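You operate a simulated robot arm through the tools that you are given. There is no shell and no other tool.

You are at the controls of a simulated robot arm. One attempt, no reset.

JOB
Pack the muffin that the today card names into the lunch box and clip the lid shut.
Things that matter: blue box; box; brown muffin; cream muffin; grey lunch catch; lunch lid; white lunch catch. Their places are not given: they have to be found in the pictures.

Only the result counts: the job must be done as asked and must still hold three seconds after the hand-in. Knocking over, shifting, dropping, spilling or breaking anything else fails it. A push-on lid holds only when it is set on centred and level and pressed home; a screw cap is set on level and turned clockwise until tight.

ROBOT AND FRAMES
A 7-joint arm with a two-finger parallel gripper, fixed in place. Base frame: the origin is at the foot of the arm, x ahead of it, y to its left, z up; the work surface is at about z = 0.92. Units: m, degrees, N and s.
With the tool pointing down near the work surface it reaches from about 0.38 to 0.88 m from the base axis. Its first joint turns from -143.0 to 143.0 degrees. Payload 3 kg.
The TCP is the grasp point between the finger pads, 0.03 m short of the fingertips. In the tool frame z runs along the fingers and y along their closing line. Largest opening 0.094 m; finger width 0.028, thickness 0.01; the body of the gripper, 0.05 by 0.096 m, starts 0.055 m behind the TCP.
Orientation is that of the tool frame in the base frame, as a unit quaternion [w, x, y, z]. With the fingers straight down and closing along the base's y, the tool's x points along the base's -x, its y along +y and its z along -z.

CONTROLS
- The arm moves only by the tool step_arm. Its argument "increments" is a list of rows, each a list of 3 entries, a list of its own where there are three numbers: the turn, a rotation vector about the base's x, y, z in units of 8 degrees (1.0 is 8 degrees), then the shift along the base's x, y, z in units of 40 mm (1.0 is 40 mm), then the finger opening in m, from 0 to 0.094. In form: [[[ax, ay, az], [tx, ty, tz], hand], ...]. A call has 1 to 20 rows; each row shifts and turns the commanded pose from where the row before left it. A call with a number of a shift or a turn outside -1 to 1 is refused whole. Rows are played at 5 a second. More than 0.05 m and 8.6 degrees between two rows, or a gripper value outside its range, and nothing of the call is played. A pose out of reach is approached as far as the arm can. The call stops where the force on the tool passes 40 N (or 10 N more than at its start, if that is more) or the arm is blocked; 0.2 s more then pass. The fingers move at their own pace (about 0.072 m/s each) and stop on an object; they squeeze with about 36 N. The grip force told is the motor's: it shows also when the fingers shut on nothing. Time passes only in rows, and 0.2 s behind the last, so rows that do not move let the fingers close. The reply holds the time, the measured pose of the TCP, the force on the tool along the base axes, the opening and the grip force, in the units named above and with some noise, with the torque about the TCP (base axes, N m) and any sound that the robot's microphone picked up.
- Cameras (640 x 400 px; columns grow to the right, rows downward): "scene" is fixed at [0.2211, 0.6506, 1.4827]; the picture's right is [-0.35, -0.94, 0.00], its down [-0.71, 0.26, -0.66] and it looks along [0.62, -0.23, -0.75] (base axes); focal length 356 px, centre (320, 200). "wrist" rides on the gripper at [0.076, 0.014, -0.103] in the tool frame; the picture's right is [-0.18, 0.98, 0.00], its down [-0.75, -0.14, -0.64] and it looks along [-0.63, -0.12, 0.77] (tool axes); focal length 243 px, centre (320, 200).
- snapshot(camera): a new picture of that camera. It takes no simulated time.
- point_at(camera, pixels): for up to 12 pixels [column, row] of the newest picture of that camera ("zoom" is the newest enlarged one), the place [x, y, z] in the base frame of the surface seen there, good to about 0.002 m. It takes no simulated time.
- close_up(camera, box): a new picture of the part [left, top, right, bottom] of that camera's present view, enlarged. It takes no simulated time.
- close_job(): hands the job in; it is judged then, once.

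Unless the task says otherwise, let go and move clear before handing in.

The tools are called after "Request:" by a JSON object that holds its "api" and its "payload". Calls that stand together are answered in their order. step_arm: Moves the arm, as the interface text tells. Its arguments: {"type":"object","properties":{"increments":{"type":"array","items":{"type":"array"}}},"required":["increments"]} The other tools are called the same way: snapshot (camera) takes a picture; point_at (camera, pixels) gives the place of the surface under pixels of a picture; close_up (camera, box) takes an enlarged picture of a part of a camera's view; close_job () hands the job in.

At the start:

```text
t: 0.0
tcp_pos: [0.5242, 0.4213, 1.2012]
ee_rot: [0.0, 0.0, 1.0, 0.0]
force: [0.1, 0.6, 0.2]
wrist_torque: [-0.03, -0.02, 0.01]
width: 0.094
finger_force: 0.1
```

scene: 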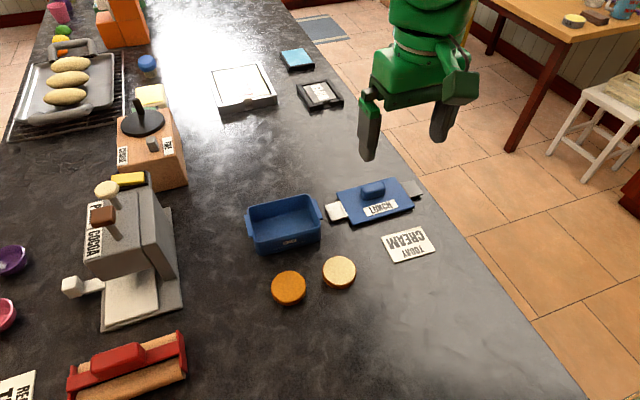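
wrist: 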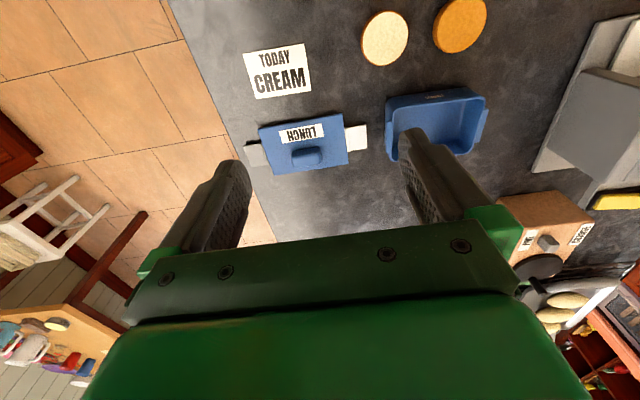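

The card at scene (408,244) reads "TODAY CREAM", the cream muffin is at (339,271), the blue box at (285,222) and the lid with its two catches at (375,202). I'll enlarge these parts and measure them.

Request:
{"api": "close_up", "payload": {"camera": "scene", "box": [230, 160, 450, 310]}}

Request:
{"api": "close_up", "payload": {"camera": "wrist", "box": [230, 0, 510, 190]}}

Request:
{"api": "point_at", "payload": {"camera": "scene", "pixels": [[339, 267], [289, 283], [285, 215], [375, 188], [336, 211], [413, 191], [350, 215], [408, 244], [355, 203], [400, 186], [363, 222], [413, 207]]}}

```text
2.67 times, centred on (340, 235) of scene
```

zoom: 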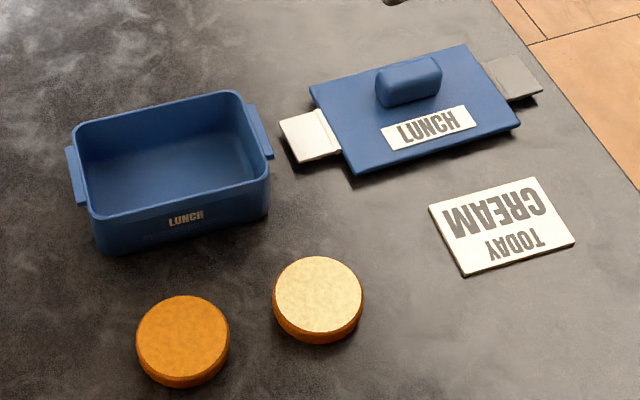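

```text
2.11 times, centred on (370, 95) of wrist
```

zoom: 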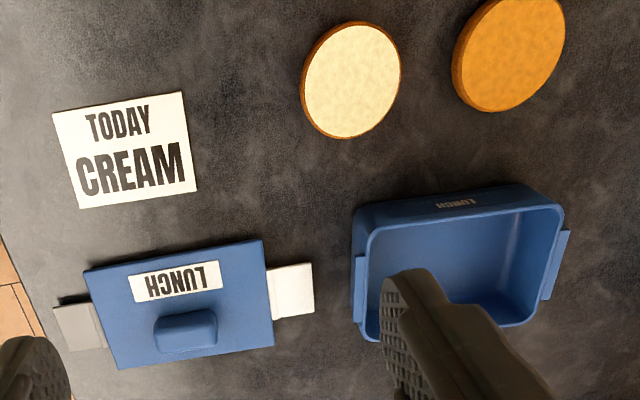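

```text
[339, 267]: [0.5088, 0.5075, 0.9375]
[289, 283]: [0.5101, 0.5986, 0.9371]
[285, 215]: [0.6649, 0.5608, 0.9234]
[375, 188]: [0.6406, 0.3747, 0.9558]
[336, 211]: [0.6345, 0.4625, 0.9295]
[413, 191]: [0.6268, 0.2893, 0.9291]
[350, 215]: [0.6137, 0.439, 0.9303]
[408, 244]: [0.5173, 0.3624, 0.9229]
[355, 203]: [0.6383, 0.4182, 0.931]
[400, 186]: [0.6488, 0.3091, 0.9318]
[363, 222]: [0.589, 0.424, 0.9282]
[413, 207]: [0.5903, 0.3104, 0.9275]
```

The cream muffin top is near (0.509, 0.508, 0.9375) and the lid's label side faces -x, like the box's. Next I'll enlarge the box and the lid separately to measure their edges and yaw.

Request:
{"api": "close_up", "payload": {"camera": "scene", "box": [235, 180, 335, 265]}}

```text
4.71 times, centred on (285, 222) of scene
```

zoom: 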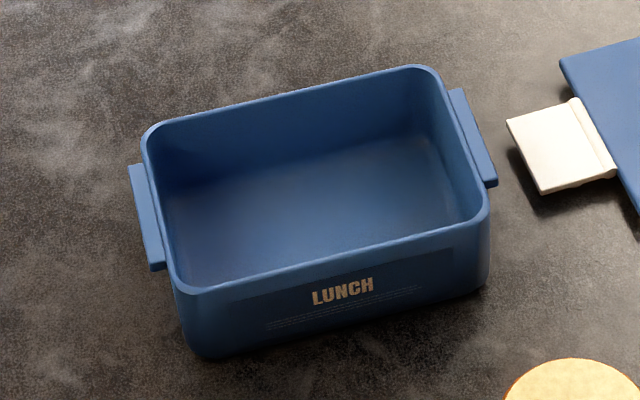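

Request:
{"api": "point_at", "payload": {"camera": "zoom", "pixels": [[280, 93], [335, 261], [144, 210], [172, 290], [467, 140], [487, 215], [148, 220], [475, 135], [134, 170], [156, 268], [456, 92], [491, 184]]}}

Request:
{"api": "close_up", "payload": {"camera": "scene", "box": [320, 160, 430, 235]}}

```text
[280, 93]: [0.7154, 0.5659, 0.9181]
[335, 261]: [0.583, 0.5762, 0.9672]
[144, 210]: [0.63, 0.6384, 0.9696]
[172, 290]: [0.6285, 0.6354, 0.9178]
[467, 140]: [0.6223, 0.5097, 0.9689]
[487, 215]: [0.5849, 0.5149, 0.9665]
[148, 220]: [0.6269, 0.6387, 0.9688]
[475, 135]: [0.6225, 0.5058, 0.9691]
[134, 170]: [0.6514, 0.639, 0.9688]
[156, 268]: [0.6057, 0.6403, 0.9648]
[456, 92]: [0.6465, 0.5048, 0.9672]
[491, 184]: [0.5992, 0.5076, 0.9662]
```

```text
5.33 times, centred on (375, 198) of scene
```

zoom: 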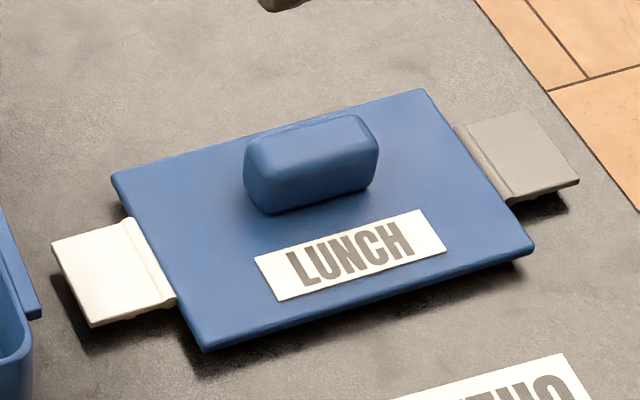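

Request:
{"api": "point_at", "payload": {"camera": "zoom", "pixels": [[118, 176], [208, 344], [420, 94], [528, 247], [252, 152], [371, 122], [268, 204], [310, 135], [60, 248], [95, 320], [130, 225], [168, 300]]}}

Request:
{"api": "point_at", "payload": {"camera": "zoom", "pixels": [[465, 130], [512, 195], [525, 115], [572, 180], [255, 165], [376, 140], [260, 190], [370, 170], [150, 255], [490, 160], [300, 230], [320, 180]]}}

```text
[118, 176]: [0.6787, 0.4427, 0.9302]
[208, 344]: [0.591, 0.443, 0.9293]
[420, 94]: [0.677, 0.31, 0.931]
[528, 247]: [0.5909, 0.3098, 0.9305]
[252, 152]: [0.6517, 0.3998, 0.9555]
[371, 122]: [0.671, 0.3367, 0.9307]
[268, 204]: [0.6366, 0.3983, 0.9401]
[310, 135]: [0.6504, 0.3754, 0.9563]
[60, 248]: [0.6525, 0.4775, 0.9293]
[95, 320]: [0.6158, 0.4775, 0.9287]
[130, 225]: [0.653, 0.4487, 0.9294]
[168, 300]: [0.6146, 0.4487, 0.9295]
```

```text
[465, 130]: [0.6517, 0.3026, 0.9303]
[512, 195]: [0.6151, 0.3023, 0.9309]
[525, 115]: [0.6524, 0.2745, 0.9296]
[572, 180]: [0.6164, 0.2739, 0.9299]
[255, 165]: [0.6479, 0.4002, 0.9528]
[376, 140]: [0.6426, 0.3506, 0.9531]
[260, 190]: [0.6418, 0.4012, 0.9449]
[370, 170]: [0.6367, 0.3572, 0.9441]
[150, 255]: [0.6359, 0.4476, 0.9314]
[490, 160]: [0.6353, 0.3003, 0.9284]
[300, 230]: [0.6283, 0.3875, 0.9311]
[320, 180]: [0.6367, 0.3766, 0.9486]
```

The lid is axis-aligned, x 0.590–0.679, y 0.309–0.444, with its catches lying flat on both y ends. Next I'll measure the muffins closely, and the box rim again.

Request:
{"api": "close_up", "payload": {"camera": "scene", "box": [265, 245, 365, 310]}}

```text
6.15 times, centred on (315, 278) of scene
```

zoom: 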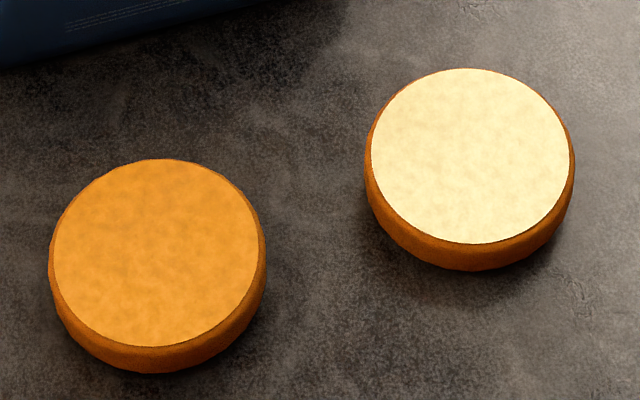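

Request:
{"api": "point_at", "payload": {"camera": "zoom", "pixels": [[375, 150], [565, 150], [462, 73], [480, 240], [468, 156], [255, 240], [58, 250], [155, 250], [160, 163], [160, 343], [475, 264], [300, 200]]}}

Request:
{"api": "close_up", "payload": {"camera": "scene", "box": [240, 190, 330, 260]}}

```text
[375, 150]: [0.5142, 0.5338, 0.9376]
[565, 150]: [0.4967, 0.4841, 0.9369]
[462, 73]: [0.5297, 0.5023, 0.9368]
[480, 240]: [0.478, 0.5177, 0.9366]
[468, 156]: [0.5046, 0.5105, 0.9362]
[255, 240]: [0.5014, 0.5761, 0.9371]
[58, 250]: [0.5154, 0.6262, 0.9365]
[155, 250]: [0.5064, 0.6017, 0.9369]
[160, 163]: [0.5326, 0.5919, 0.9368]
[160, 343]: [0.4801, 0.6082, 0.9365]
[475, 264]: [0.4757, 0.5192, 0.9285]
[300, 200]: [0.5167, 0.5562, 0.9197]
```

```text
5.71 times, centred on (285, 225) of scene
```

zoom: 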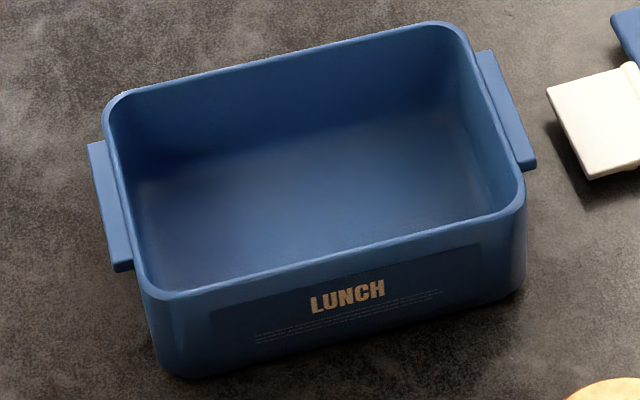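

Request:
{"api": "point_at", "payload": {"camera": "zoom", "pixels": [[95, 147], [120, 268], [107, 150], [131, 265], [483, 55], [518, 165], [491, 53], [533, 164], [112, 200], [505, 110], [140, 290], [280, 62]]}}

Request:
{"api": "point_at", "payload": {"camera": "zoom", "pixels": [[130, 205], [490, 120], [340, 255], [285, 58], [118, 220], [500, 140], [340, 250], [107, 200], [512, 110], [180, 298], [510, 205], [330, 170]]}}

```text
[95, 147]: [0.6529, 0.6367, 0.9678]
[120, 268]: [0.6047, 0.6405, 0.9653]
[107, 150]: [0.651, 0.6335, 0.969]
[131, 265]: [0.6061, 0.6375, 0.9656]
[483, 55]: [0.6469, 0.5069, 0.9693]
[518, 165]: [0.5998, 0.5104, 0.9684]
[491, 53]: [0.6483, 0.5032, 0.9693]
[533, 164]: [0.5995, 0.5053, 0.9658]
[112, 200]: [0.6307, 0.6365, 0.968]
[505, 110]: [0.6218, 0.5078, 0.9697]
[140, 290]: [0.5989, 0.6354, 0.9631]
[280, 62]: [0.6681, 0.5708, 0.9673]
```

```text
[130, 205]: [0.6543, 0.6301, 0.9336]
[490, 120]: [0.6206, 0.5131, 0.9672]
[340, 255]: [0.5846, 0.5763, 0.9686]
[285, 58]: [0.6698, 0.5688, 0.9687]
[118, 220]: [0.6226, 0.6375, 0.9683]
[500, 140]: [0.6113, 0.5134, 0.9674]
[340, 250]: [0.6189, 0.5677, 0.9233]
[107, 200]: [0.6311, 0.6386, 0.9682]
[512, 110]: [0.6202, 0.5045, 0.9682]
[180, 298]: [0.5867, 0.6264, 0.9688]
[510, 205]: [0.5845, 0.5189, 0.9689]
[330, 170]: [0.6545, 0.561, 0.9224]
```

The muffin is centred near (0.505, 0.509), about 0.056 wide, and the box is at about (0.627, 0.572), yawed a couple of degrees. The items at scene (297,60), (320,95) and (243,88) might be other boxes, so I'll check them before moving.

Request:
{"api": "close_up", "payload": {"camera": "scene", "box": [200, 40, 360, 120]}}

Request:
{"api": "close_up", "payload": {"camera": "scene", "box": [60, 80, 230, 330]}}

```text
4.00 times, centred on (280, 80) of scene
```

zoom: 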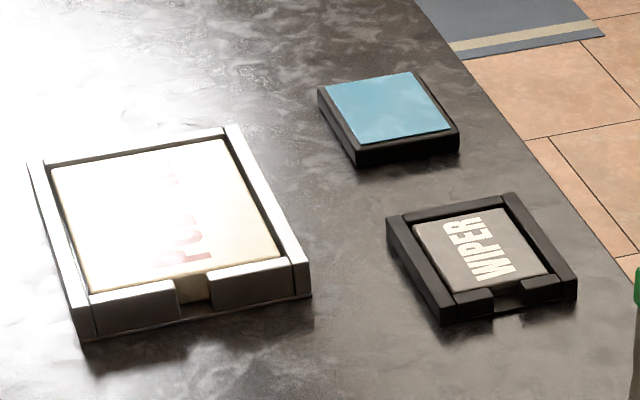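

```text
1.60 times, centred on (145, 205) of scene
```

zoom: 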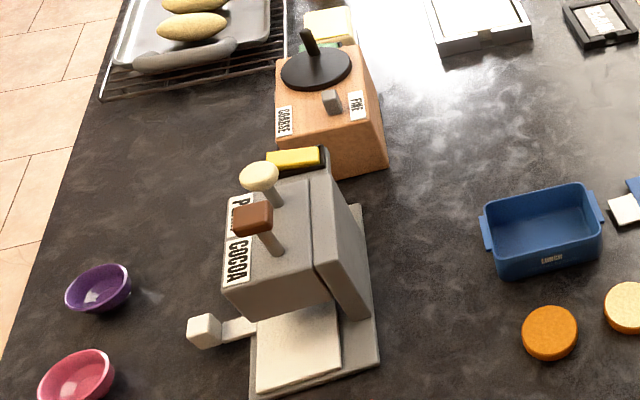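

Those are a puff tray, a wiper and a blue pad, so the only lunch box is the blue one at (285,222). I'll move above the cream muffin with the fingers part open, to keep clear of the brown muffin.

Request:
{"api": "step_arm", "payload": {"increments": [[[0, 0, 0], [-0.096, 0.4385, -0.856], 0.078], [[0, 0, 0], [-0.096, 0.4385, -0.856], 0.078], [[0, 0, 0], [-0.096, 0.4385, -0.856], 0.078], [[0, 0, 0], [-0.096, 0.4385, -0.856], 0.078], [[0, 0, 0], [-0.096, 0.4385, -0.856], 0.078], [[0, 0, 0], [0, 0, 0], 0.078]]}}

Request:
{"api": "snapshot", "payload": {"camera": "wrist"}}

Request:
{"api": "snapshot", "payload": {"camera": "scene"}}

```text
t: 1.4
tcp_pos: [0.5064, 0.5088, 1.0271]
ee_rot: [0.0, 0.0, 1.0, 0.0]
force: [0.1, 0.2, 0.2]
wrist_torque: [-0.03, 0.01, 0.01]
width: 0.0782
finger_force: 0.1
```

```text
taken
```

wrist: 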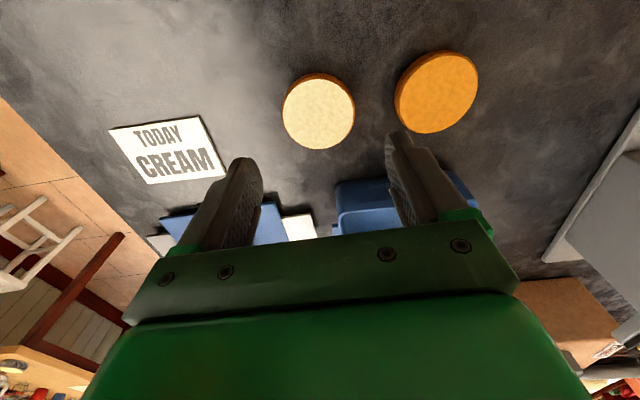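

```text
taken
```

scene: 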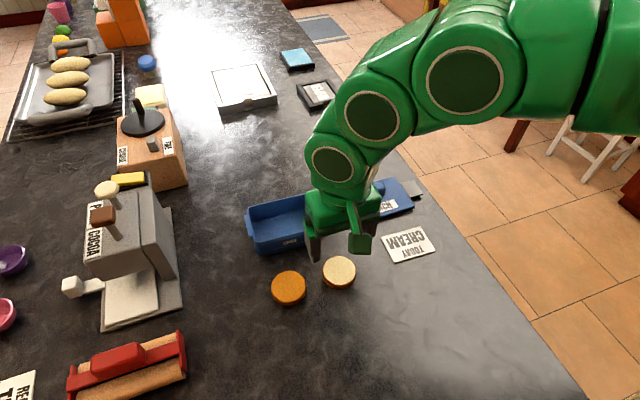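

The wrist view shows the cream muffin at (318,112) between the finger lines. I'll measure its edge there for an accurate centre before going down.

Request:
{"api": "point_at", "payload": {"camera": "wrist", "pixels": [[284, 115], [351, 110], [315, 82], [320, 146], [318, 113], [298, 88], [338, 88], [400, 110], [435, 90], [474, 70]]}}

```text
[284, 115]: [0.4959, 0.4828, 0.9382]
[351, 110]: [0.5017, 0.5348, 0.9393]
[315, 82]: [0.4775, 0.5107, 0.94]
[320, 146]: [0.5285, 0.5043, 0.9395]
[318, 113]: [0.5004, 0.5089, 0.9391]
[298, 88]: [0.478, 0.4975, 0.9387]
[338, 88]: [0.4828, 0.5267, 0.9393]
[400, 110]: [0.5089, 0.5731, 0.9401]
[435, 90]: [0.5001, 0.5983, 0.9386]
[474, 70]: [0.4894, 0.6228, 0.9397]
```

The muffin centre is (0.503, 0.509). I'll go down with fingertips about 3 mm above the table and close.

Request:
{"api": "step_arm", "payload": {"increments": [[[0, 0, 0], [-0.075, 0, -0.62], 0.078], [[0, 0, 0], [0, 0, -0.62], 0.078], [[0, 0, 0], [0, 0, -0.62], 0.078], [[0, 0, 0], [0, 0, 0], 0.078], [[0, 0, 0], [0, 0, 0], 0.05], [[0, 0, 0], [0, 0, 0], 0.04], [[0, 0, 0], [0, 0, 0], 0.04], [[0, 0, 0], [0, 0, 0], 0.04]]}}

Request:
{"api": "snapshot", "payload": {"camera": "scene"}}

```text
t: 3.2
tcp_pos: [0.5018, 0.5098, 0.9553]
ee_rot: [0.0, 0.0, 1.0, 0.0]
force: [-0.1, -0.6, 0.1]
wrist_torque: [0.03, -0.01, 0.01]
width: 0.058
finger_force: 36.0
```

```text
taken
```

scene: 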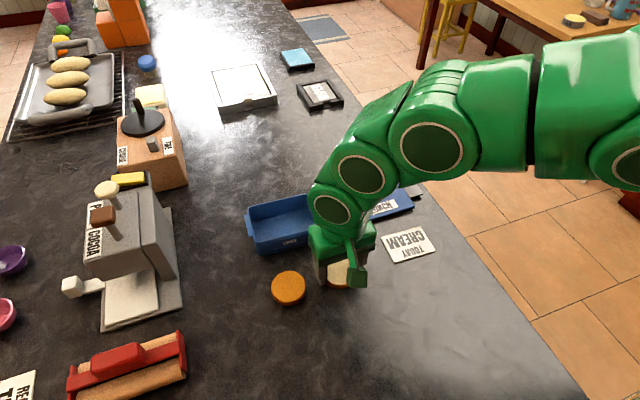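

The fingers stopped at 0.058 with 36 N, so the muffin is held. I'll lift it straight up and look at the grip.

Request:
{"api": "step_arm", "payload": {"increments": [[[0, 0, 0], [0, 0, 0.5], 0.04], [[0, 0, 0], [0, 0, 0.8], 0.04], [[0, 0, 0], [0, 0, 0.8], 0.04], [[0, 0, 0], [0, 0, 0.8], 0.04], [[0, 0, 0], [0, 0, 0], 0.04]]}}

Request:
{"api": "snapshot", "payload": {"camera": "wrist"}}

Request:
{"api": "snapshot", "payload": {"camera": "scene"}}

```text
t: 4.4
tcp_pos: [0.5009, 0.5088, 1.0719]
ee_rot: [0.001, 0.0, 1.0, -0.001]
force: [-0.1, 1.2, -0.3]
wrist_torque: [0.02, 0.02, 0.0]
width: 0.0578
finger_force: 36.3
```

```text
taken
```

wrist: 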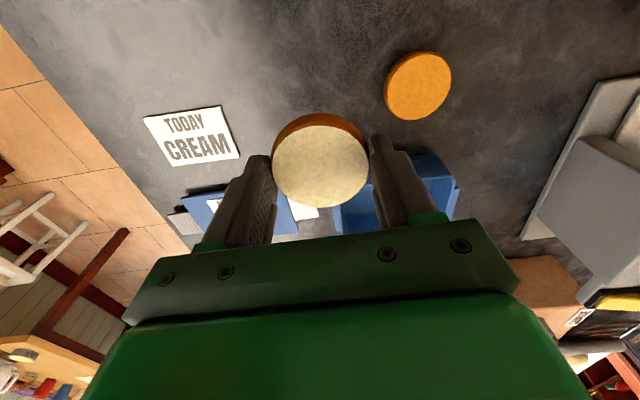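

```text
taken
```

scene: 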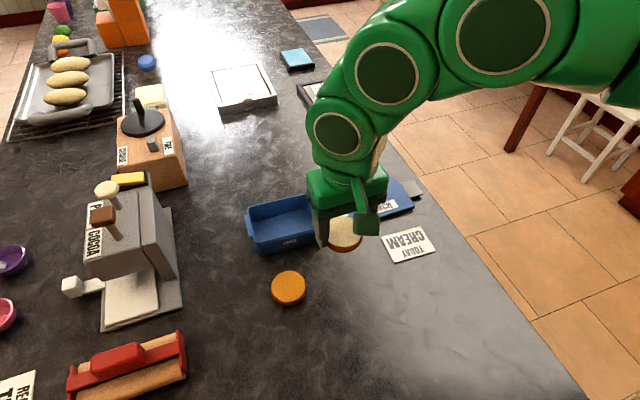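

The muffin hangs level between the fingers in the wrist view. I'll carry it over the box at about (0.627, 0.572).

Request:
{"api": "step_arm", "payload": {"increments": [[[0, 0, 0], [0.7875, 0.4, 0], 0.04], [[0, 0, 0], [0.7875, 0.4, 0], 0.04], [[0, 0, 0], [0.7875, 0.4, 0], 0.04], [[0, 0, 0], [0.7875, 0.4, 0], 0.04], [[0, 0, 0], [0, 0, 0], 0.04]]}}

Request:
{"api": "snapshot", "payload": {"camera": "wrist"}}

Request:
{"api": "close_up", "payload": {"camera": "scene", "box": [220, 130, 380, 280]}}

```text
t: 5.6
tcp_pos: [0.6275, 0.571, 1.0713]
ee_rot: [0.0, 0.0, 1.0, 0.0]
force: [0.4, 0.8, 0.3]
wrist_torque: [-0.01, -0.03, 0.0]
width: 0.0581
finger_force: 35.9
```

```text
taken
```

wrist: 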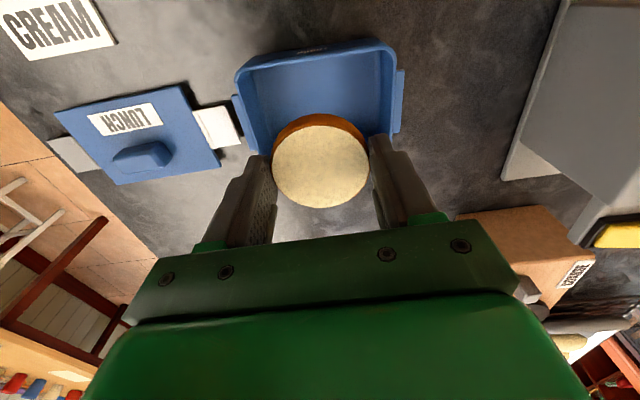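

```text
2.67 times, centred on (300, 205) of scene
```

zoom: 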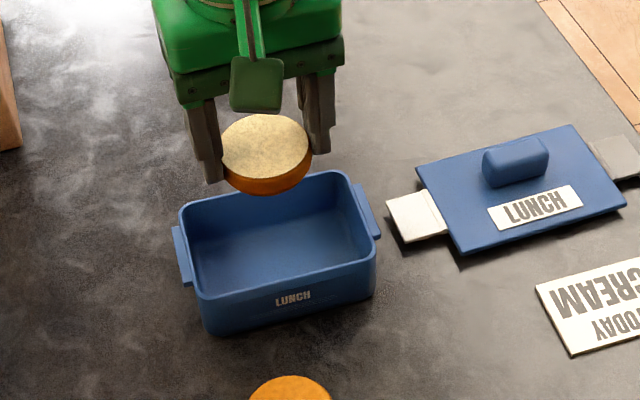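

The muffin is over the box. I'll use the wrist view of the near rim and lugs to refine the box's centre and yaw before lowering.

Request:
{"api": "close_up", "payload": {"camera": "wrist", "box": [220, 30, 420, 155]}}

```text
3.20 times, centred on (320, 92) of wrist
```

zoom: 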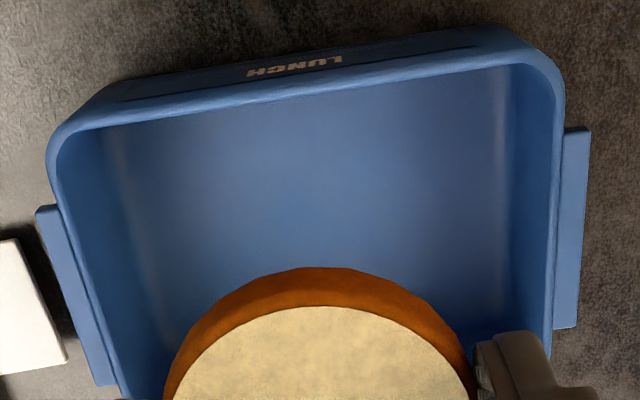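

Request:
{"api": "point_at", "payload": {"camera": "zoom", "pixels": [[130, 115], [220, 100], [320, 84], [420, 66], [500, 52], [560, 120], [553, 200], [545, 300], [54, 190], [80, 275], [110, 360], [300, 89]]}}

Request:
{"api": "point_at", "payload": {"camera": "zoom", "pixels": [[586, 133], [573, 325], [569, 133], [558, 325], [40, 209], [97, 382], [54, 208], [112, 382], [580, 230], [68, 295], [300, 180], [560, 90]]}}

```text
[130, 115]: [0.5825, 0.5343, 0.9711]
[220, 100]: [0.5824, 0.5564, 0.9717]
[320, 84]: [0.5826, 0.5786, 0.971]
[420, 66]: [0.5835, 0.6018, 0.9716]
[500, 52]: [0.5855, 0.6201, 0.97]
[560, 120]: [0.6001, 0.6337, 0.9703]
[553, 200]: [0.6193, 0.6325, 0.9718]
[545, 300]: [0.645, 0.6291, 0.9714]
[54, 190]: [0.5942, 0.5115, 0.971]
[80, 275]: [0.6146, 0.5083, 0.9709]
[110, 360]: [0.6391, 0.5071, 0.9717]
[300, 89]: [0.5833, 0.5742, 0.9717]
```

```text
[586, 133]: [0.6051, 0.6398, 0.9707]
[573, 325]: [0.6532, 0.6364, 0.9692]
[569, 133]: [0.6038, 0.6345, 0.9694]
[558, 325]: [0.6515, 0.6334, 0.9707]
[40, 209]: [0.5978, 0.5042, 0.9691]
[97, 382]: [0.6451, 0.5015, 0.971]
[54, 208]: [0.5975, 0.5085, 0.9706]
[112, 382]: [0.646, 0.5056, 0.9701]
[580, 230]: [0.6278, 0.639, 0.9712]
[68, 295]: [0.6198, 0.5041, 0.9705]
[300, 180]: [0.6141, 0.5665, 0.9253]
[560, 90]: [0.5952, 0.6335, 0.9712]
```

The box reads as centred at about (0.626, 0.571) with yaw near -3°, and its rim is at z 0.97. I'll lower the muffin in, slowing near the floor.

Request:
{"api": "step_arm", "payload": {"increments": [[[0, 0, 0], [-0.03, 0, -0.6], 0.04], [[0, 0, 0], [0, 0, -0.6], 0.04], [[0, 0, 0], [0, 0, -0.6], 0.04], [[0, 0, 0], [0, 0, -0.5], 0.04], [[0, 0, 0], [0, 0, -0.25], 0.04], [[0, 0, 0], [0, 0, -0.15], 0.04], [[0, 0, 0], [0, 0, 0], 0.04]]}}

Request:
{"api": "snapshot", "payload": {"camera": "wrist"}}

Request:
{"api": "close_up", "payload": {"camera": "scene", "box": [220, 150, 360, 280]}}

```text
t: 7.2
tcp_pos: [0.6263, 0.5726, 0.9629]
ee_rot: [0.0, 0.0, 1.0, 0.001]
force: [-0.5, 0.0, -0.6]
wrist_torque: [0.03, 0.0, 0.01]
width: 0.0582
finger_force: 36.0
```

```text
taken
```

wrist: 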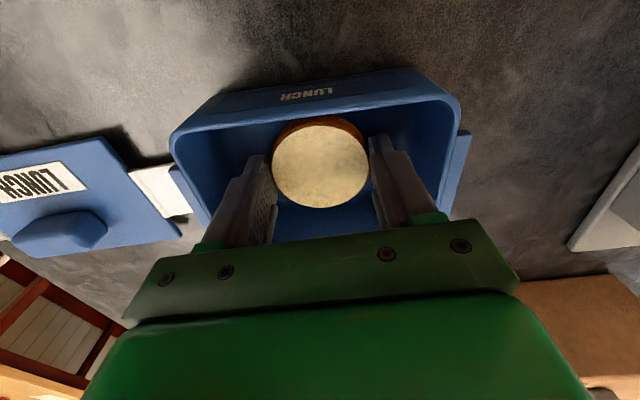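

```text
3.08 times, centred on (290, 215) of scene
```

zoom: 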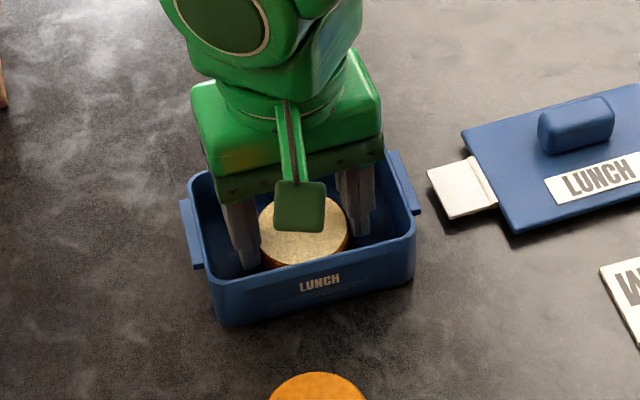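

There's no contact yet at TCP z 0.963. I'll creep down a few millimetres to set it on the floor.

Request:
{"api": "step_arm", "payload": {"increments": [[[0, 0, 0], [0, 0, -0.05], 0.04], [[0, 0, 0], [0, 0, -0.04], 0.04], [[0, 0, 0], [0, 0, 0], 0.04]]}}

```text
t: 8.0
tcp_pos: [0.6257, 0.5743, 0.9608]
ee_rot: [0.001, 0.0, 1.0, -0.001]
force: [0.2, 0.5, -0.4]
wrist_torque: [0.04, 0.0, -0.03]
width: 0.0578
finger_force: 36.2
```

Still no contact force, so I'll continue in 1 mm steps.

Request:
{"api": "step_arm", "payload": {"increments": [[[0, 0, 0], [0, 0, -0.03], 0.04], [[0, 0, 0], [0, 0, 0], 0.04]]}}

```text
t: 8.6
tcp_pos: [0.6267, 0.5733, 0.9595]
ee_rot: [0.0, 0.0, 1.0, 0.0]
force: [0.5, 0.0, 0.2]
wrist_torque: [0.02, -0.02, 0.02]
width: 0.0579
finger_force: 36.5
```

Request:
{"api": "step_arm", "payload": {"increments": [[[0, 0, 0], [0, 0, -0.03], 0.04], [[0, 0, 0], [0, 0, 0], 0.04]]}}

```text
t: 9.2
tcp_pos: [0.6256, 0.5736, 0.9578]
ee_rot: [0.001, 0.0, 1.0, 0.001]
force: [1.1, 2.2, 13.4]
wrist_torque: [0.02, -0.02, 0.01]
width: 0.0581
finger_force: 36.5
```

The muffin touched the floor with 13 N. I'll ease off and open to 0.068, which stays clear of the box walls.

Request:
{"api": "step_arm", "payload": {"increments": [[[0, 0, 0], [0, 0, 0.02], 0.058], [[0, 0, 0], [0, 0, 0], 0.068], [[0, 0, 0], [0, 0, 0], 0.068], [[0, 0, 0], [0, 0, 0.5], 0.068], [[0, 0, 0], [0, 0, 0.8], 0.068], [[0, 0, 0], [0, 0, 0.8], 0.068], [[0, 0, 0], [0, 0, 0.8], 0.068], [[0, 0, 0], [0, 0, 0.8], 0.068], [[0, 0, 0], [0, 0, 0], 0.068]]}}

Request:
{"api": "snapshot", "payload": {"camera": "wrist"}}

Request:
{"api": "snapshot", "payload": {"camera": "scene"}}

```text
t: 11.2
tcp_pos: [0.6259, 0.5723, 1.0737]
ee_rot: [0.001, 0.001, 1.0, 0.0]
force: [0.0, -0.7, -0.4]
wrist_torque: [0.01, 0.02, -0.04]
width: 0.0677
finger_force: 0.0
out of reach, approached as far as the arm can: row 8
```

```text
taken
```

wrist: 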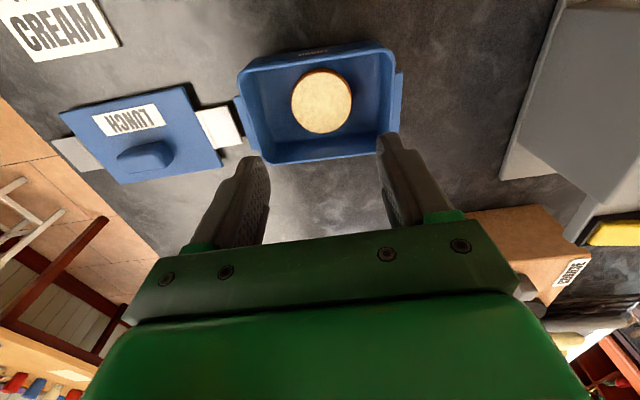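

```text
taken
```

scene: 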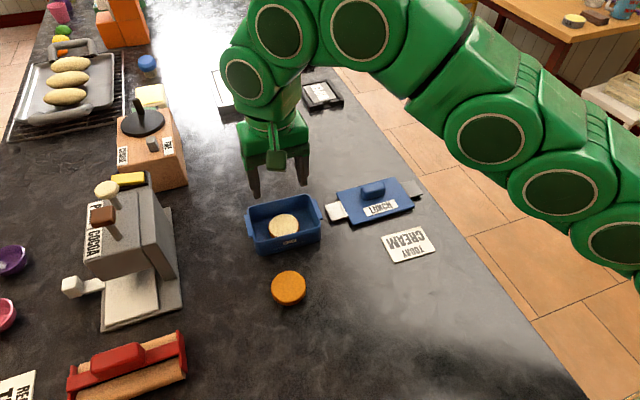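

The muffin sits inside the box at wrist (322,102). The arm ran out of reach at z ≈ 1.10 here, so I'll stay lower. I'll take precise rim and lug readings from this clear wrist view.

Request:
{"api": "close_up", "payload": {"camera": "wrist", "box": [225, 35, 415, 170]}}

```text
2.96 times, centred on (320, 102) of wrist
```

zoom: 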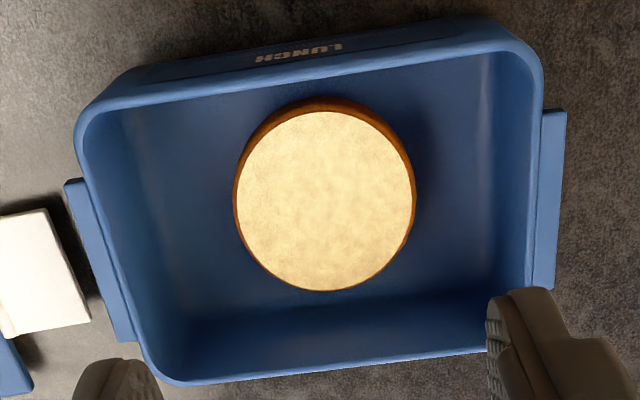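

Request:
{"api": "point_at", "payload": {"camera": "zoom", "pixels": [[150, 99], [250, 82], [350, 65], [450, 48], [210, 378], [300, 369], [380, 361], [460, 352], [92, 185], [125, 290], [535, 110], [527, 240]]}}

Request:
{"api": "point_at", "payload": {"camera": "zoom", "pixels": [[66, 184], [118, 341], [82, 180], [134, 339], [565, 112], [552, 288], [544, 112], [532, 287], [72, 200], [100, 290], [561, 160], [556, 240]]}}

```text
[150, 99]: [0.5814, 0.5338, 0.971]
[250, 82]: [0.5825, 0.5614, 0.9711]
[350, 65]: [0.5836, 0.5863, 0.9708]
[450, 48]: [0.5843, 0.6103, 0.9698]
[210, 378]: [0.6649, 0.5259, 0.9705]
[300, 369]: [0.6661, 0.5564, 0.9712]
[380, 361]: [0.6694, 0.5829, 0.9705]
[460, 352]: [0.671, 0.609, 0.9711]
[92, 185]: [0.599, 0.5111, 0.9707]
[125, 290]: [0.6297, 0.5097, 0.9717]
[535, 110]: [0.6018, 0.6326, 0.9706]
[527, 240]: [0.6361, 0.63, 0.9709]
```

```text
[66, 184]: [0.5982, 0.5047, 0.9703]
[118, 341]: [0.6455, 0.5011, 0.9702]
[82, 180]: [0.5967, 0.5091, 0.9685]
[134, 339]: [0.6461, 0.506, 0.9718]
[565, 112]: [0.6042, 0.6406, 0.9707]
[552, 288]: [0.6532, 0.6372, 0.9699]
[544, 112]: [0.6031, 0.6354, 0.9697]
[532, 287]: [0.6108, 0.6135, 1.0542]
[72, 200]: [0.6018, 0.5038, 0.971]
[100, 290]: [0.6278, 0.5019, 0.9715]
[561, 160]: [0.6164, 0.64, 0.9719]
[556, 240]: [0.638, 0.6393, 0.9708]
```

The readings agree: the box is centred at about (0.6255, 0.571) with yaw about -3.3° and its rim near z 0.97. Next I'll move over to the lid and look at its handle.

Request:
{"api": "step_arm", "payload": {"increments": [[[0, 0, 0], [0, -0.975, 0], 0.07], [[0, 0, 0], [0, -0.975, 0], 0.07], [[0, 0, 0], [0.0, -0.975, 0], 0.07], [[0, 0, 0], [0, -0.975, 0], 0.07], [[0, 0, 0], [0, -0.975, 0], 0.07], [[0, 0, 0], [0, 0, 0], 0.07]]}}

Request:
{"api": "snapshot", "payload": {"camera": "wrist"}}

Request:
{"api": "close_up", "payload": {"camera": "wrist", "box": [210, 30, 430, 170]}}

```text
t: 12.6
tcp_pos: [0.629, 0.3722, 1.0744]
ee_rot: [-0.001, 0.0, 1.0, 0.0]
force: [-0.9, 0.5, -0.4]
wrist_torque: [-0.01, 0.02, 0.01]
width: 0.0698
finger_force: 0.1
```

```text
taken
```

wrist: 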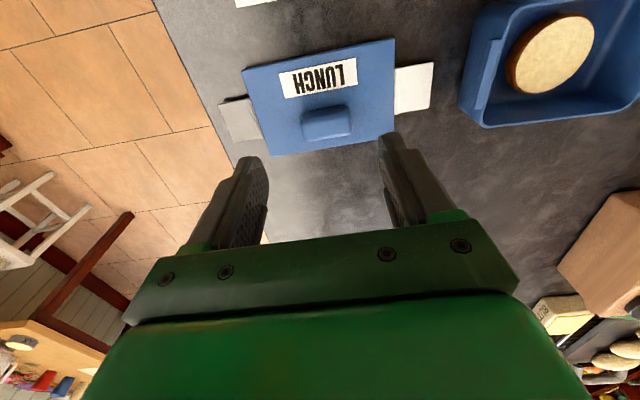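

```text
2.86 times, centred on (320, 100) of wrist
```

zoom: 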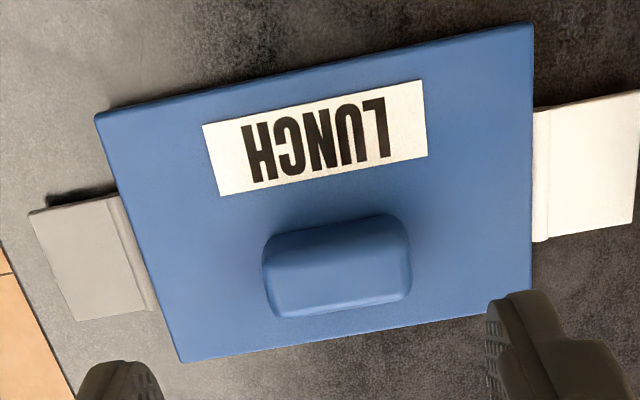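

Request:
{"api": "point_at", "payload": {"camera": "zoom", "pixels": [[98, 117], [530, 27], [184, 357], [200, 90], [400, 53], [530, 150], [140, 240], [250, 347], [400, 324], [300, 70], [350, 332], [533, 280]]}}

Request:
{"api": "point_at", "payload": {"camera": "zoom", "pixels": [[268, 240], [264, 265], [275, 310], [340, 308], [405, 230], [410, 280], [345, 225], [275, 300], [405, 295], [340, 255], [280, 250], [400, 260]]}}

Request:
{"api": "point_at", "payload": {"camera": "zoom", "pixels": [[33, 214], [80, 318], [110, 200], [148, 305], [545, 110], [540, 235], [632, 95], [632, 220], [590, 160], [90, 260], [320, 140], [60, 190]]}}

```text
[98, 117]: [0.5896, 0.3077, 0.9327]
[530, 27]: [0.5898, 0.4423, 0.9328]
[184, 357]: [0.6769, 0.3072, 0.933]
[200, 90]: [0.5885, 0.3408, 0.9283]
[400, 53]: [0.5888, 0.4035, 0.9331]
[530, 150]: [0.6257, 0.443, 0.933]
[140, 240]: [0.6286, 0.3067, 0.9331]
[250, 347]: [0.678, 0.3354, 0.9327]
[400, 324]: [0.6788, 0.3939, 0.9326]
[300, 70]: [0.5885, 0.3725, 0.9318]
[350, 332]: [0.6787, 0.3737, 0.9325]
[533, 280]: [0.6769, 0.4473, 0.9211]
```

```text
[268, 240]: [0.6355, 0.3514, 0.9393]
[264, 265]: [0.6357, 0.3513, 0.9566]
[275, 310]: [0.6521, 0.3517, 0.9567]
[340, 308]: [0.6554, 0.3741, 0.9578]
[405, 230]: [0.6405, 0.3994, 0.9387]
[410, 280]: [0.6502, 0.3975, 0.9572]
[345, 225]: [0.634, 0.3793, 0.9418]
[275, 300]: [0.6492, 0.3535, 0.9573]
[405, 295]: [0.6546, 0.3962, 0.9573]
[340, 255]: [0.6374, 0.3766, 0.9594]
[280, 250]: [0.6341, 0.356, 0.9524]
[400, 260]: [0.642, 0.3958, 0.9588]
```

```text
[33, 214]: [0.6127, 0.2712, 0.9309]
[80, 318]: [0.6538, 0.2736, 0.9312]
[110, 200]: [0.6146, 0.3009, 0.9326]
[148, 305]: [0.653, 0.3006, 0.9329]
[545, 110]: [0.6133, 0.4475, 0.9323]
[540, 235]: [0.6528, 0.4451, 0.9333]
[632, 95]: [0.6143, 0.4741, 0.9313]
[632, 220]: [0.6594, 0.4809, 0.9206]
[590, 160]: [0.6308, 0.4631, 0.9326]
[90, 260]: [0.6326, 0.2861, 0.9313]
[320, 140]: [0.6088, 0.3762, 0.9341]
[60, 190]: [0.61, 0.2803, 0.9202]
```

The lid is square to the base: x 0.589–0.6785, y 0.307–0.443, centre (0.6337, 0.375). The handle is offset, at x 0.634–0.6555, centre (0.645, 0.375). I'll do a rest row to check the pose reading first.

Request:
{"api": "step_arm", "payload": {"increments": [[[0, 0, 0], [0, 0, 0], 0.07], [[0, 0, 0], [0, 0, 0], 0.07]]}}

Request:
{"api": "step_arm", "payload": {"increments": [[[0, 0, 0], [0, 0, 0], 0.07]]}}

```text
t: 13.2
tcp_pos: [0.6282, 0.3733, 1.0743]
ee_rot: [0.0, 0.001, 1.0, -0.001]
force: [0.0, -0.1, 0.5]
wrist_torque: [0.0, -0.02, 0.01]
width: 0.0701
finger_force: 0.0
```

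```text
t: 13.6
tcp_pos: [0.6273, 0.3728, 1.0744]
ee_rot: [-0.001, 0.0, 1.0, 0.0]
force: [-0.4, -0.5, 0.6]
wrist_torque: [0.0, -0.03, 0.01]
width: 0.0698
finger_force: 0.1
```

The arm is steady at (0.628, 0.373, 1.0744). I'll move over the handle and down partway, then check alignment.

Request:
{"api": "step_arm", "payload": {"increments": [[[0, 0, 0], [0.425, 0.05, -0.5], 0.07], [[0, 0, 0], [0, 0, -0.7], 0.07], [[0, 0, 0], [0, 0, -0.7], 0.07], [[0, 0, 0], [0, 0, 0], 0.07]]}}

Request:
{"api": "snapshot", "payload": {"camera": "wrist"}}

Request:
{"api": "close_up", "payload": {"camera": "scene", "box": [310, 100, 450, 240]}}

```text
t: 14.6
tcp_pos: [0.6441, 0.3792, 0.9988]
ee_rot: [0.001, -0.001, 1.0, 0.0]
force: [-0.5, -0.2, 0.3]
wrist_torque: [0.0, -0.03, -0.01]
width: 0.0701
finger_force: 0.1
```

```text
taken
```

wrist: 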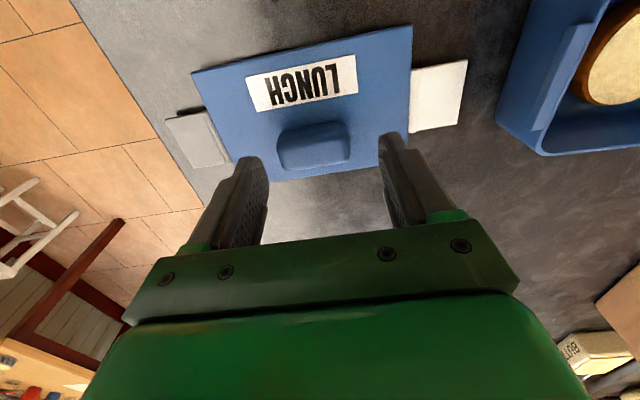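

```text
2.86 times, centred on (380, 170) of scene
```

zoom: 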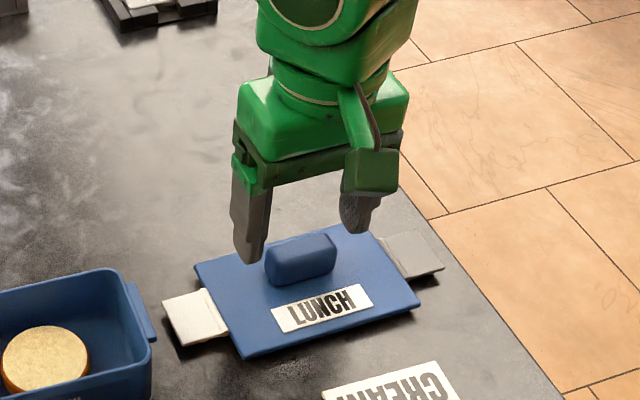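

The y reading jumped to 0.379, so I'll take another rest reading and re-measure the handle ends from here.

Request:
{"api": "step_arm", "payload": {"increments": [[[0, 0, 0], [0, 0, 0], 0.07], [[0, 0, 0], [0, 0, 0], 0.07]]}}

Request:
{"api": "close_up", "payload": {"camera": "wrist", "box": [160, 10, 480, 210]}}

```text
t: 15.2
tcp_pos: [0.6444, 0.3797, 0.9995]
ee_rot: [0.0, 0.0, 1.0, 0.0]
force: [1.0, -0.5, -0.2]
wrist_torque: [0.0, 0.0, -0.01]
width: 0.0699
finger_force: 0.1
```

```text
2.00 times, centred on (320, 110) of wrist
```

zoom: 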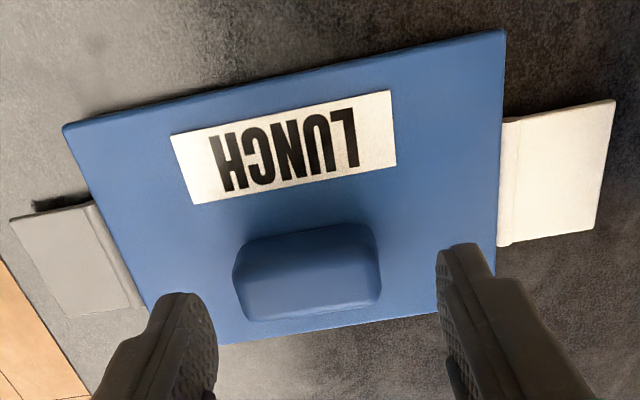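

Request:
{"api": "point_at", "payload": {"camera": "zoom", "pixels": [[236, 265], [242, 310], [378, 250], [380, 290], [310, 230], [310, 312], [250, 318], [370, 302], [66, 130], [502, 35], [100, 215], [498, 180]]}}

Request:
{"api": "point_at", "payload": {"camera": "scene", "pixels": [[384, 193], [372, 187]]}}

```text
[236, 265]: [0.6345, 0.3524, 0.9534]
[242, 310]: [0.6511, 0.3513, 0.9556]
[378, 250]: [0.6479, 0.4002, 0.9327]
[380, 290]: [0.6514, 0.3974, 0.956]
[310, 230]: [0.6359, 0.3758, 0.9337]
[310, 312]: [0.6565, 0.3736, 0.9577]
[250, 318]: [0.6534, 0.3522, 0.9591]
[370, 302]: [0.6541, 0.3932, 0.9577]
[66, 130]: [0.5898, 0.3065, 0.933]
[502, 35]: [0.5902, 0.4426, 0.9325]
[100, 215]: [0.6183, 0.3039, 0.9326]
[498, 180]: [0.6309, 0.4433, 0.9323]
```

```text
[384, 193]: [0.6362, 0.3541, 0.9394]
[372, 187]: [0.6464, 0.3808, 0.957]
```

The handle centre is (0.645, 0.3755). I'll correct y by -4 mm, go down so the fingertips stop about 3 mm above the lid, and grip.

Request:
{"api": "step_arm", "payload": {"increments": [[[0, 0, 0], [0.02, -0.11, 0], 0.07], [[0, 0, 0], [0, 0, -0.4], 0.07], [[0, 0, 0], [0, 0, -0.3], 0.07], [[0, 0, 0], [0, 0, -0.15], 0.07], [[0, 0, 0], [0, 0, 0], 0.07]]}}

Request:
{"api": "snapshot", "payload": {"camera": "wrist"}}

Request:
{"api": "close_up", "payload": {"camera": "scene", "box": [310, 120, 450, 240]}}

```text
t: 16.4
tcp_pos: [0.6437, 0.3748, 0.9654]
ee_rot: [0.0, 0.0, 1.0, 0.0]
force: [-0.1, 0.1, 0.2]
wrist_torque: [0.0, 0.03, -0.01]
width: 0.0699
finger_force: 0.1
```

```text
taken
```

wrist: 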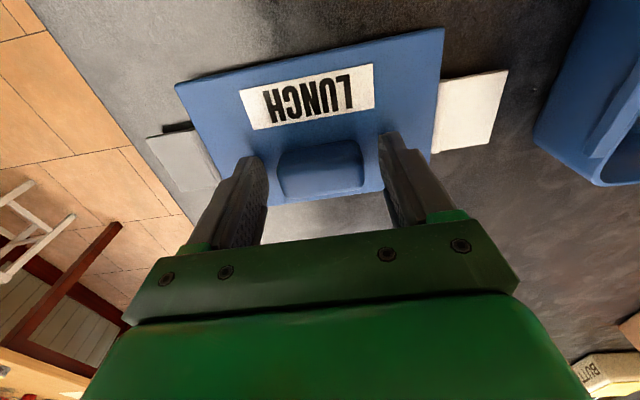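

```text
3.33 times, centred on (380, 180) of scene
```

zoom: 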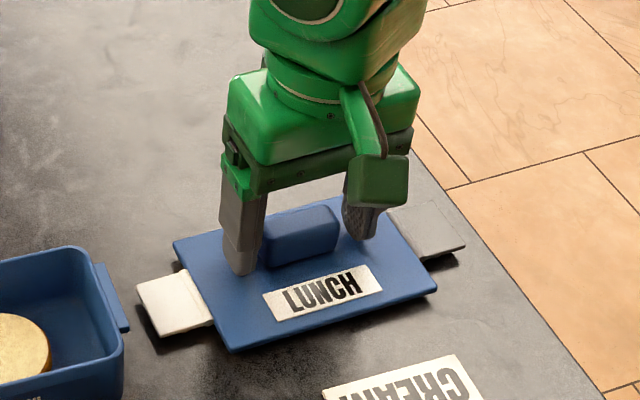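

The fingers straddle the handle ends evenly, with the tips just above the lid. Closing now.

Request:
{"api": "step_arm", "payload": {"increments": [[[0, 0, 0], [0, 0, 0], 0.055], [[0, 0, 0], [0, 0, 0], 0.035], [[0, 0, 0], [0, 0, 0], 0.035], [[0, 0, 0], [0, 0, 0], 0.035]]}}

```text
t: 17.4
tcp_pos: [0.6444, 0.3761, 0.9662]
ee_rot: [-0.001, -0.001, 1.0, 0.001]
force: [-0.1, -0.4, -0.2]
wrist_torque: [0.02, -0.03, 0.0]
width: 0.0489
finger_force: 36.2
```

The handle is gripped at 0.049 with 36 N. I'll lift it a bit and check it stays level.

Request:
{"api": "step_arm", "payload": {"increments": [[[0, 0, 0], [0, 0, 0.3], 0.035], [[0, 0, 0], [0, 0, 0.6], 0.035], [[0, 0, 0], [0, 0, 0.7], 0.035], [[0, 0, 0], [0, 0, 0.8], 0.035], [[0, 0, 0], [0, 0, 0], 0.035], [[0, 0, 0], [0, 0, 0], 0.035]]}}

Request:
{"api": "snapshot", "payload": {"camera": "wrist"}}

Request:
{"api": "snapshot", "payload": {"camera": "scene"}}

Request:
{"api": "close_up", "payload": {"camera": "scene", "box": [300, 80, 440, 220]}}

```text
t: 18.8
tcp_pos: [0.6458, 0.3738, 1.0617]
ee_rot: [0.0, 0.0, 1.0, 0.0]
force: [-0.3, -1.0, -0.9]
wrist_torque: [0.02, -0.02, -0.02]
width: 0.049
finger_force: 35.9
```

```text
taken
```

wrist: 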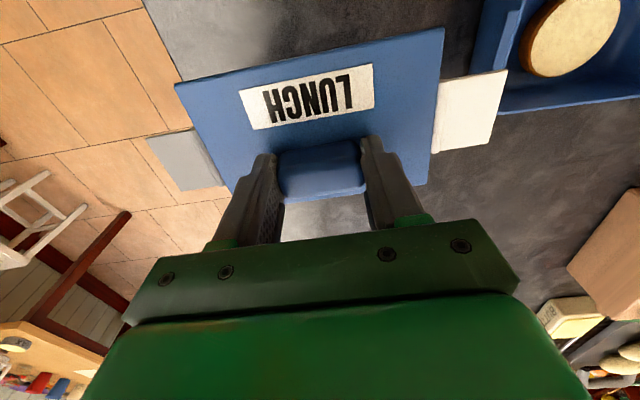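

```text
taken
```

scene: 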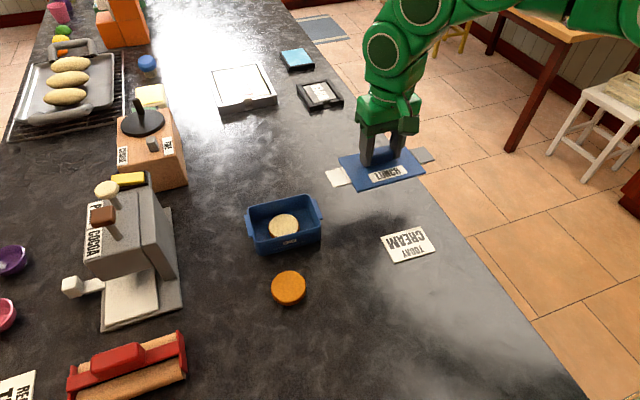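

```text
2.86 times, centred on (370, 150) of scene
```

zoom: 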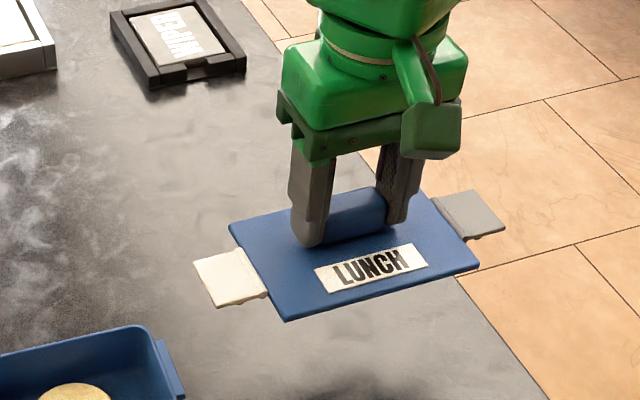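

The lid came up level and the catches stayed flat. I'll measure its corners relative to the TCP to get its true offset and tilt.

Request:
{"api": "close_up", "payload": {"camera": "wrist", "box": [140, 15, 520, 225]}}

Request:
{"api": "point_at", "payload": {"camera": "scene", "pixels": [[342, 157], [357, 189], [404, 150], [423, 173], [335, 177], [425, 155], [385, 183], [390, 170]]}}

```text
1.68 times, centred on (330, 120) of wrist
```

zoom: 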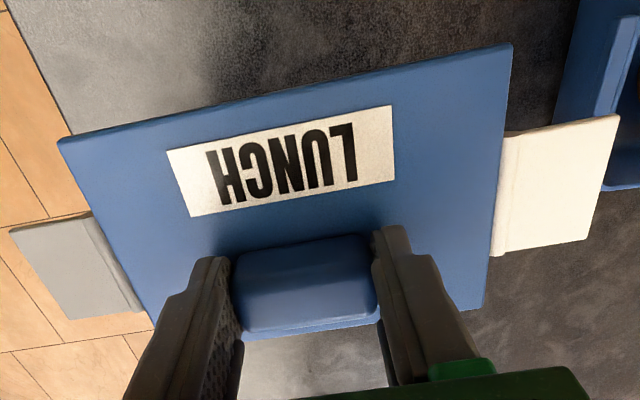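

```text
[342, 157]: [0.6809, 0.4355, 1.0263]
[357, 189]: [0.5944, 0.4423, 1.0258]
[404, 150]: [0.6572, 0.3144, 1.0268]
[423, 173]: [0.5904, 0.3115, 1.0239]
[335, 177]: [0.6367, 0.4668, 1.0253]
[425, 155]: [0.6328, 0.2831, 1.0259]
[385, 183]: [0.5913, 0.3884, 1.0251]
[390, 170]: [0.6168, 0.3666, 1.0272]
```

Request:
{"api": "point_at", "payload": {"camera": "zoom", "pixels": [[63, 144], [509, 50], [120, 245], [500, 140], [475, 303], [155, 310], [300, 97], [430, 70], [270, 334], [350, 322], [150, 125], [487, 250]]}}

Request:
{"api": "step_arm", "payload": {"increments": [[[0, 0, 0], [0, 0, 0], 0.035]]}}

```text
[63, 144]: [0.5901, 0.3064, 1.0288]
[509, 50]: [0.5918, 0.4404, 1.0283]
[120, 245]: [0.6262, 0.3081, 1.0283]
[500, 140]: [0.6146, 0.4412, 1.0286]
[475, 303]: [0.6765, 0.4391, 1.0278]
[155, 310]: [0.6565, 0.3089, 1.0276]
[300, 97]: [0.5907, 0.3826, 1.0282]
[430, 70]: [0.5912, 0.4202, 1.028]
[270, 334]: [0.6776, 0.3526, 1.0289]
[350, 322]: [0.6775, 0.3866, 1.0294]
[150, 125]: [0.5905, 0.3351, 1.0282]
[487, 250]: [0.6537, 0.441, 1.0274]
```

```text
t: 19.2
tcp_pos: [0.6446, 0.3739, 1.0609]
ee_rot: [0.0, 0.0, 1.0, 0.0]
force: [-0.4, -0.3, -1.3]
wrist_torque: [0.01, -0.02, 0.03]
width: 0.0491
finger_force: 36.2
```

The lid is level (top 1.028 everywhere) and its centre sits 11 mm in -x from the TCP. I'll carry it over the box while turning about -3.1°, aiming for TCP (0.6365, 0.5704).

Request:
{"api": "step_arm", "payload": {"increments": [[[0, 0, -0.0775], [-0.04, 0.98, 0], 0.035], [[0, 0, -0.0775], [-0.04, 0.98, 0], 0.035], [[0, 0, -0.0775], [-0.04, 0.98, 0], 0.035], [[0, 0, -0.0775], [-0.04, 0.98, 0], 0.035], [[0, 0, -0.0775], [-0.04, 0.97, 0], 0.035], [[0, 0, 0], [0, 0, 0], 0.035], [[0, 0, 0], [0, 0, 0], 0.035]]}}

Request:
{"api": "snapshot", "payload": {"camera": "wrist"}}

Request:
{"api": "snapshot", "payload": {"camera": "scene"}}

```text
t: 20.8
tcp_pos: [0.6381, 0.5679, 1.0613]
ee_rot: [0.0, 0.027, 1.0, 0.0]
force: [0.0, -0.2, -1.0]
wrist_torque: [0.02, 0.01, 0.0]
width: 0.0489
finger_force: 36.2
```

```text
taken
```

wrist: 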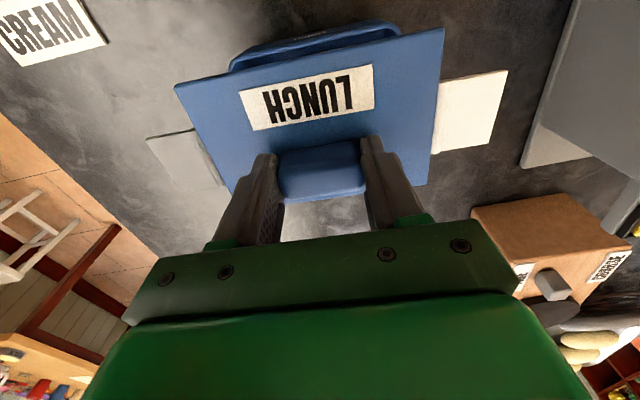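

```text
taken
```

scene: 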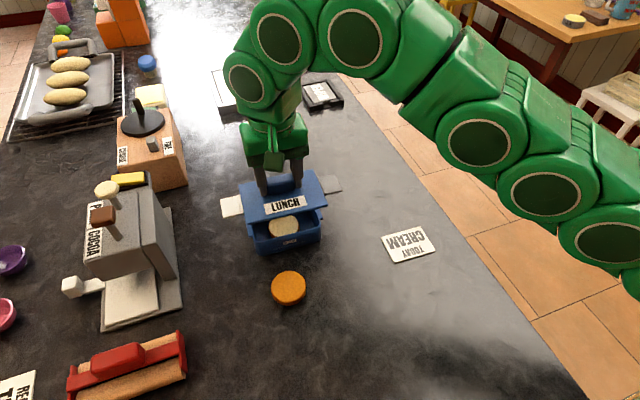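

The lid is over the box, TCP (0.638, 0.568) against the target (0.6365, 0.5704). I'll lower to just above the rim with that correction and re-measure both.

Request:
{"api": "step_arm", "payload": {"increments": [[[0, 0, 0], [-0.04, 0.06, -0.4], 0.035], [[0, 0, 0], [0, 0, -0.4], 0.035], [[0, 0, 0], [0, 0, -0.17], 0.035], [[0, 0, 0], [0, 0, 0], 0.035], [[0, 0, 0], [0, 0, 0], 0.035]]}}

Request:
{"api": "snapshot", "payload": {"camera": "wrist"}}

Request:
{"api": "close_up", "payload": {"camera": "scene", "box": [215, 150, 345, 260]}}

```text
t: 22.0
tcp_pos: [0.6341, 0.5725, 1.0231]
ee_rot: [0.001, 0.027, 1.0, 0.0]
force: [0.4, 0.8, 0.1]
wrist_torque: [-0.01, 0.02, -0.03]
width: 0.0489
finger_force: 35.9
```

```text
taken
```

wrist: 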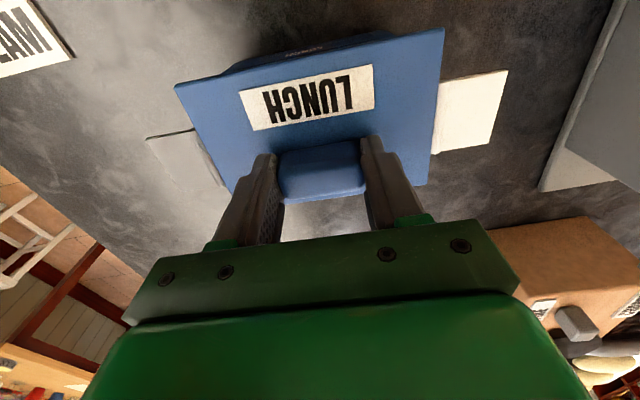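

```text
3.64 times, centred on (280, 205) of scene
```

zoom: 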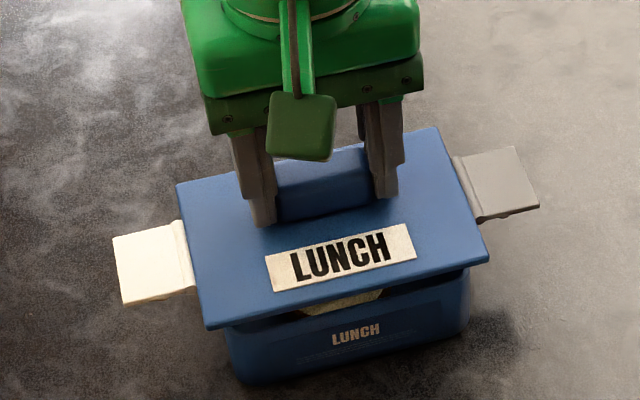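

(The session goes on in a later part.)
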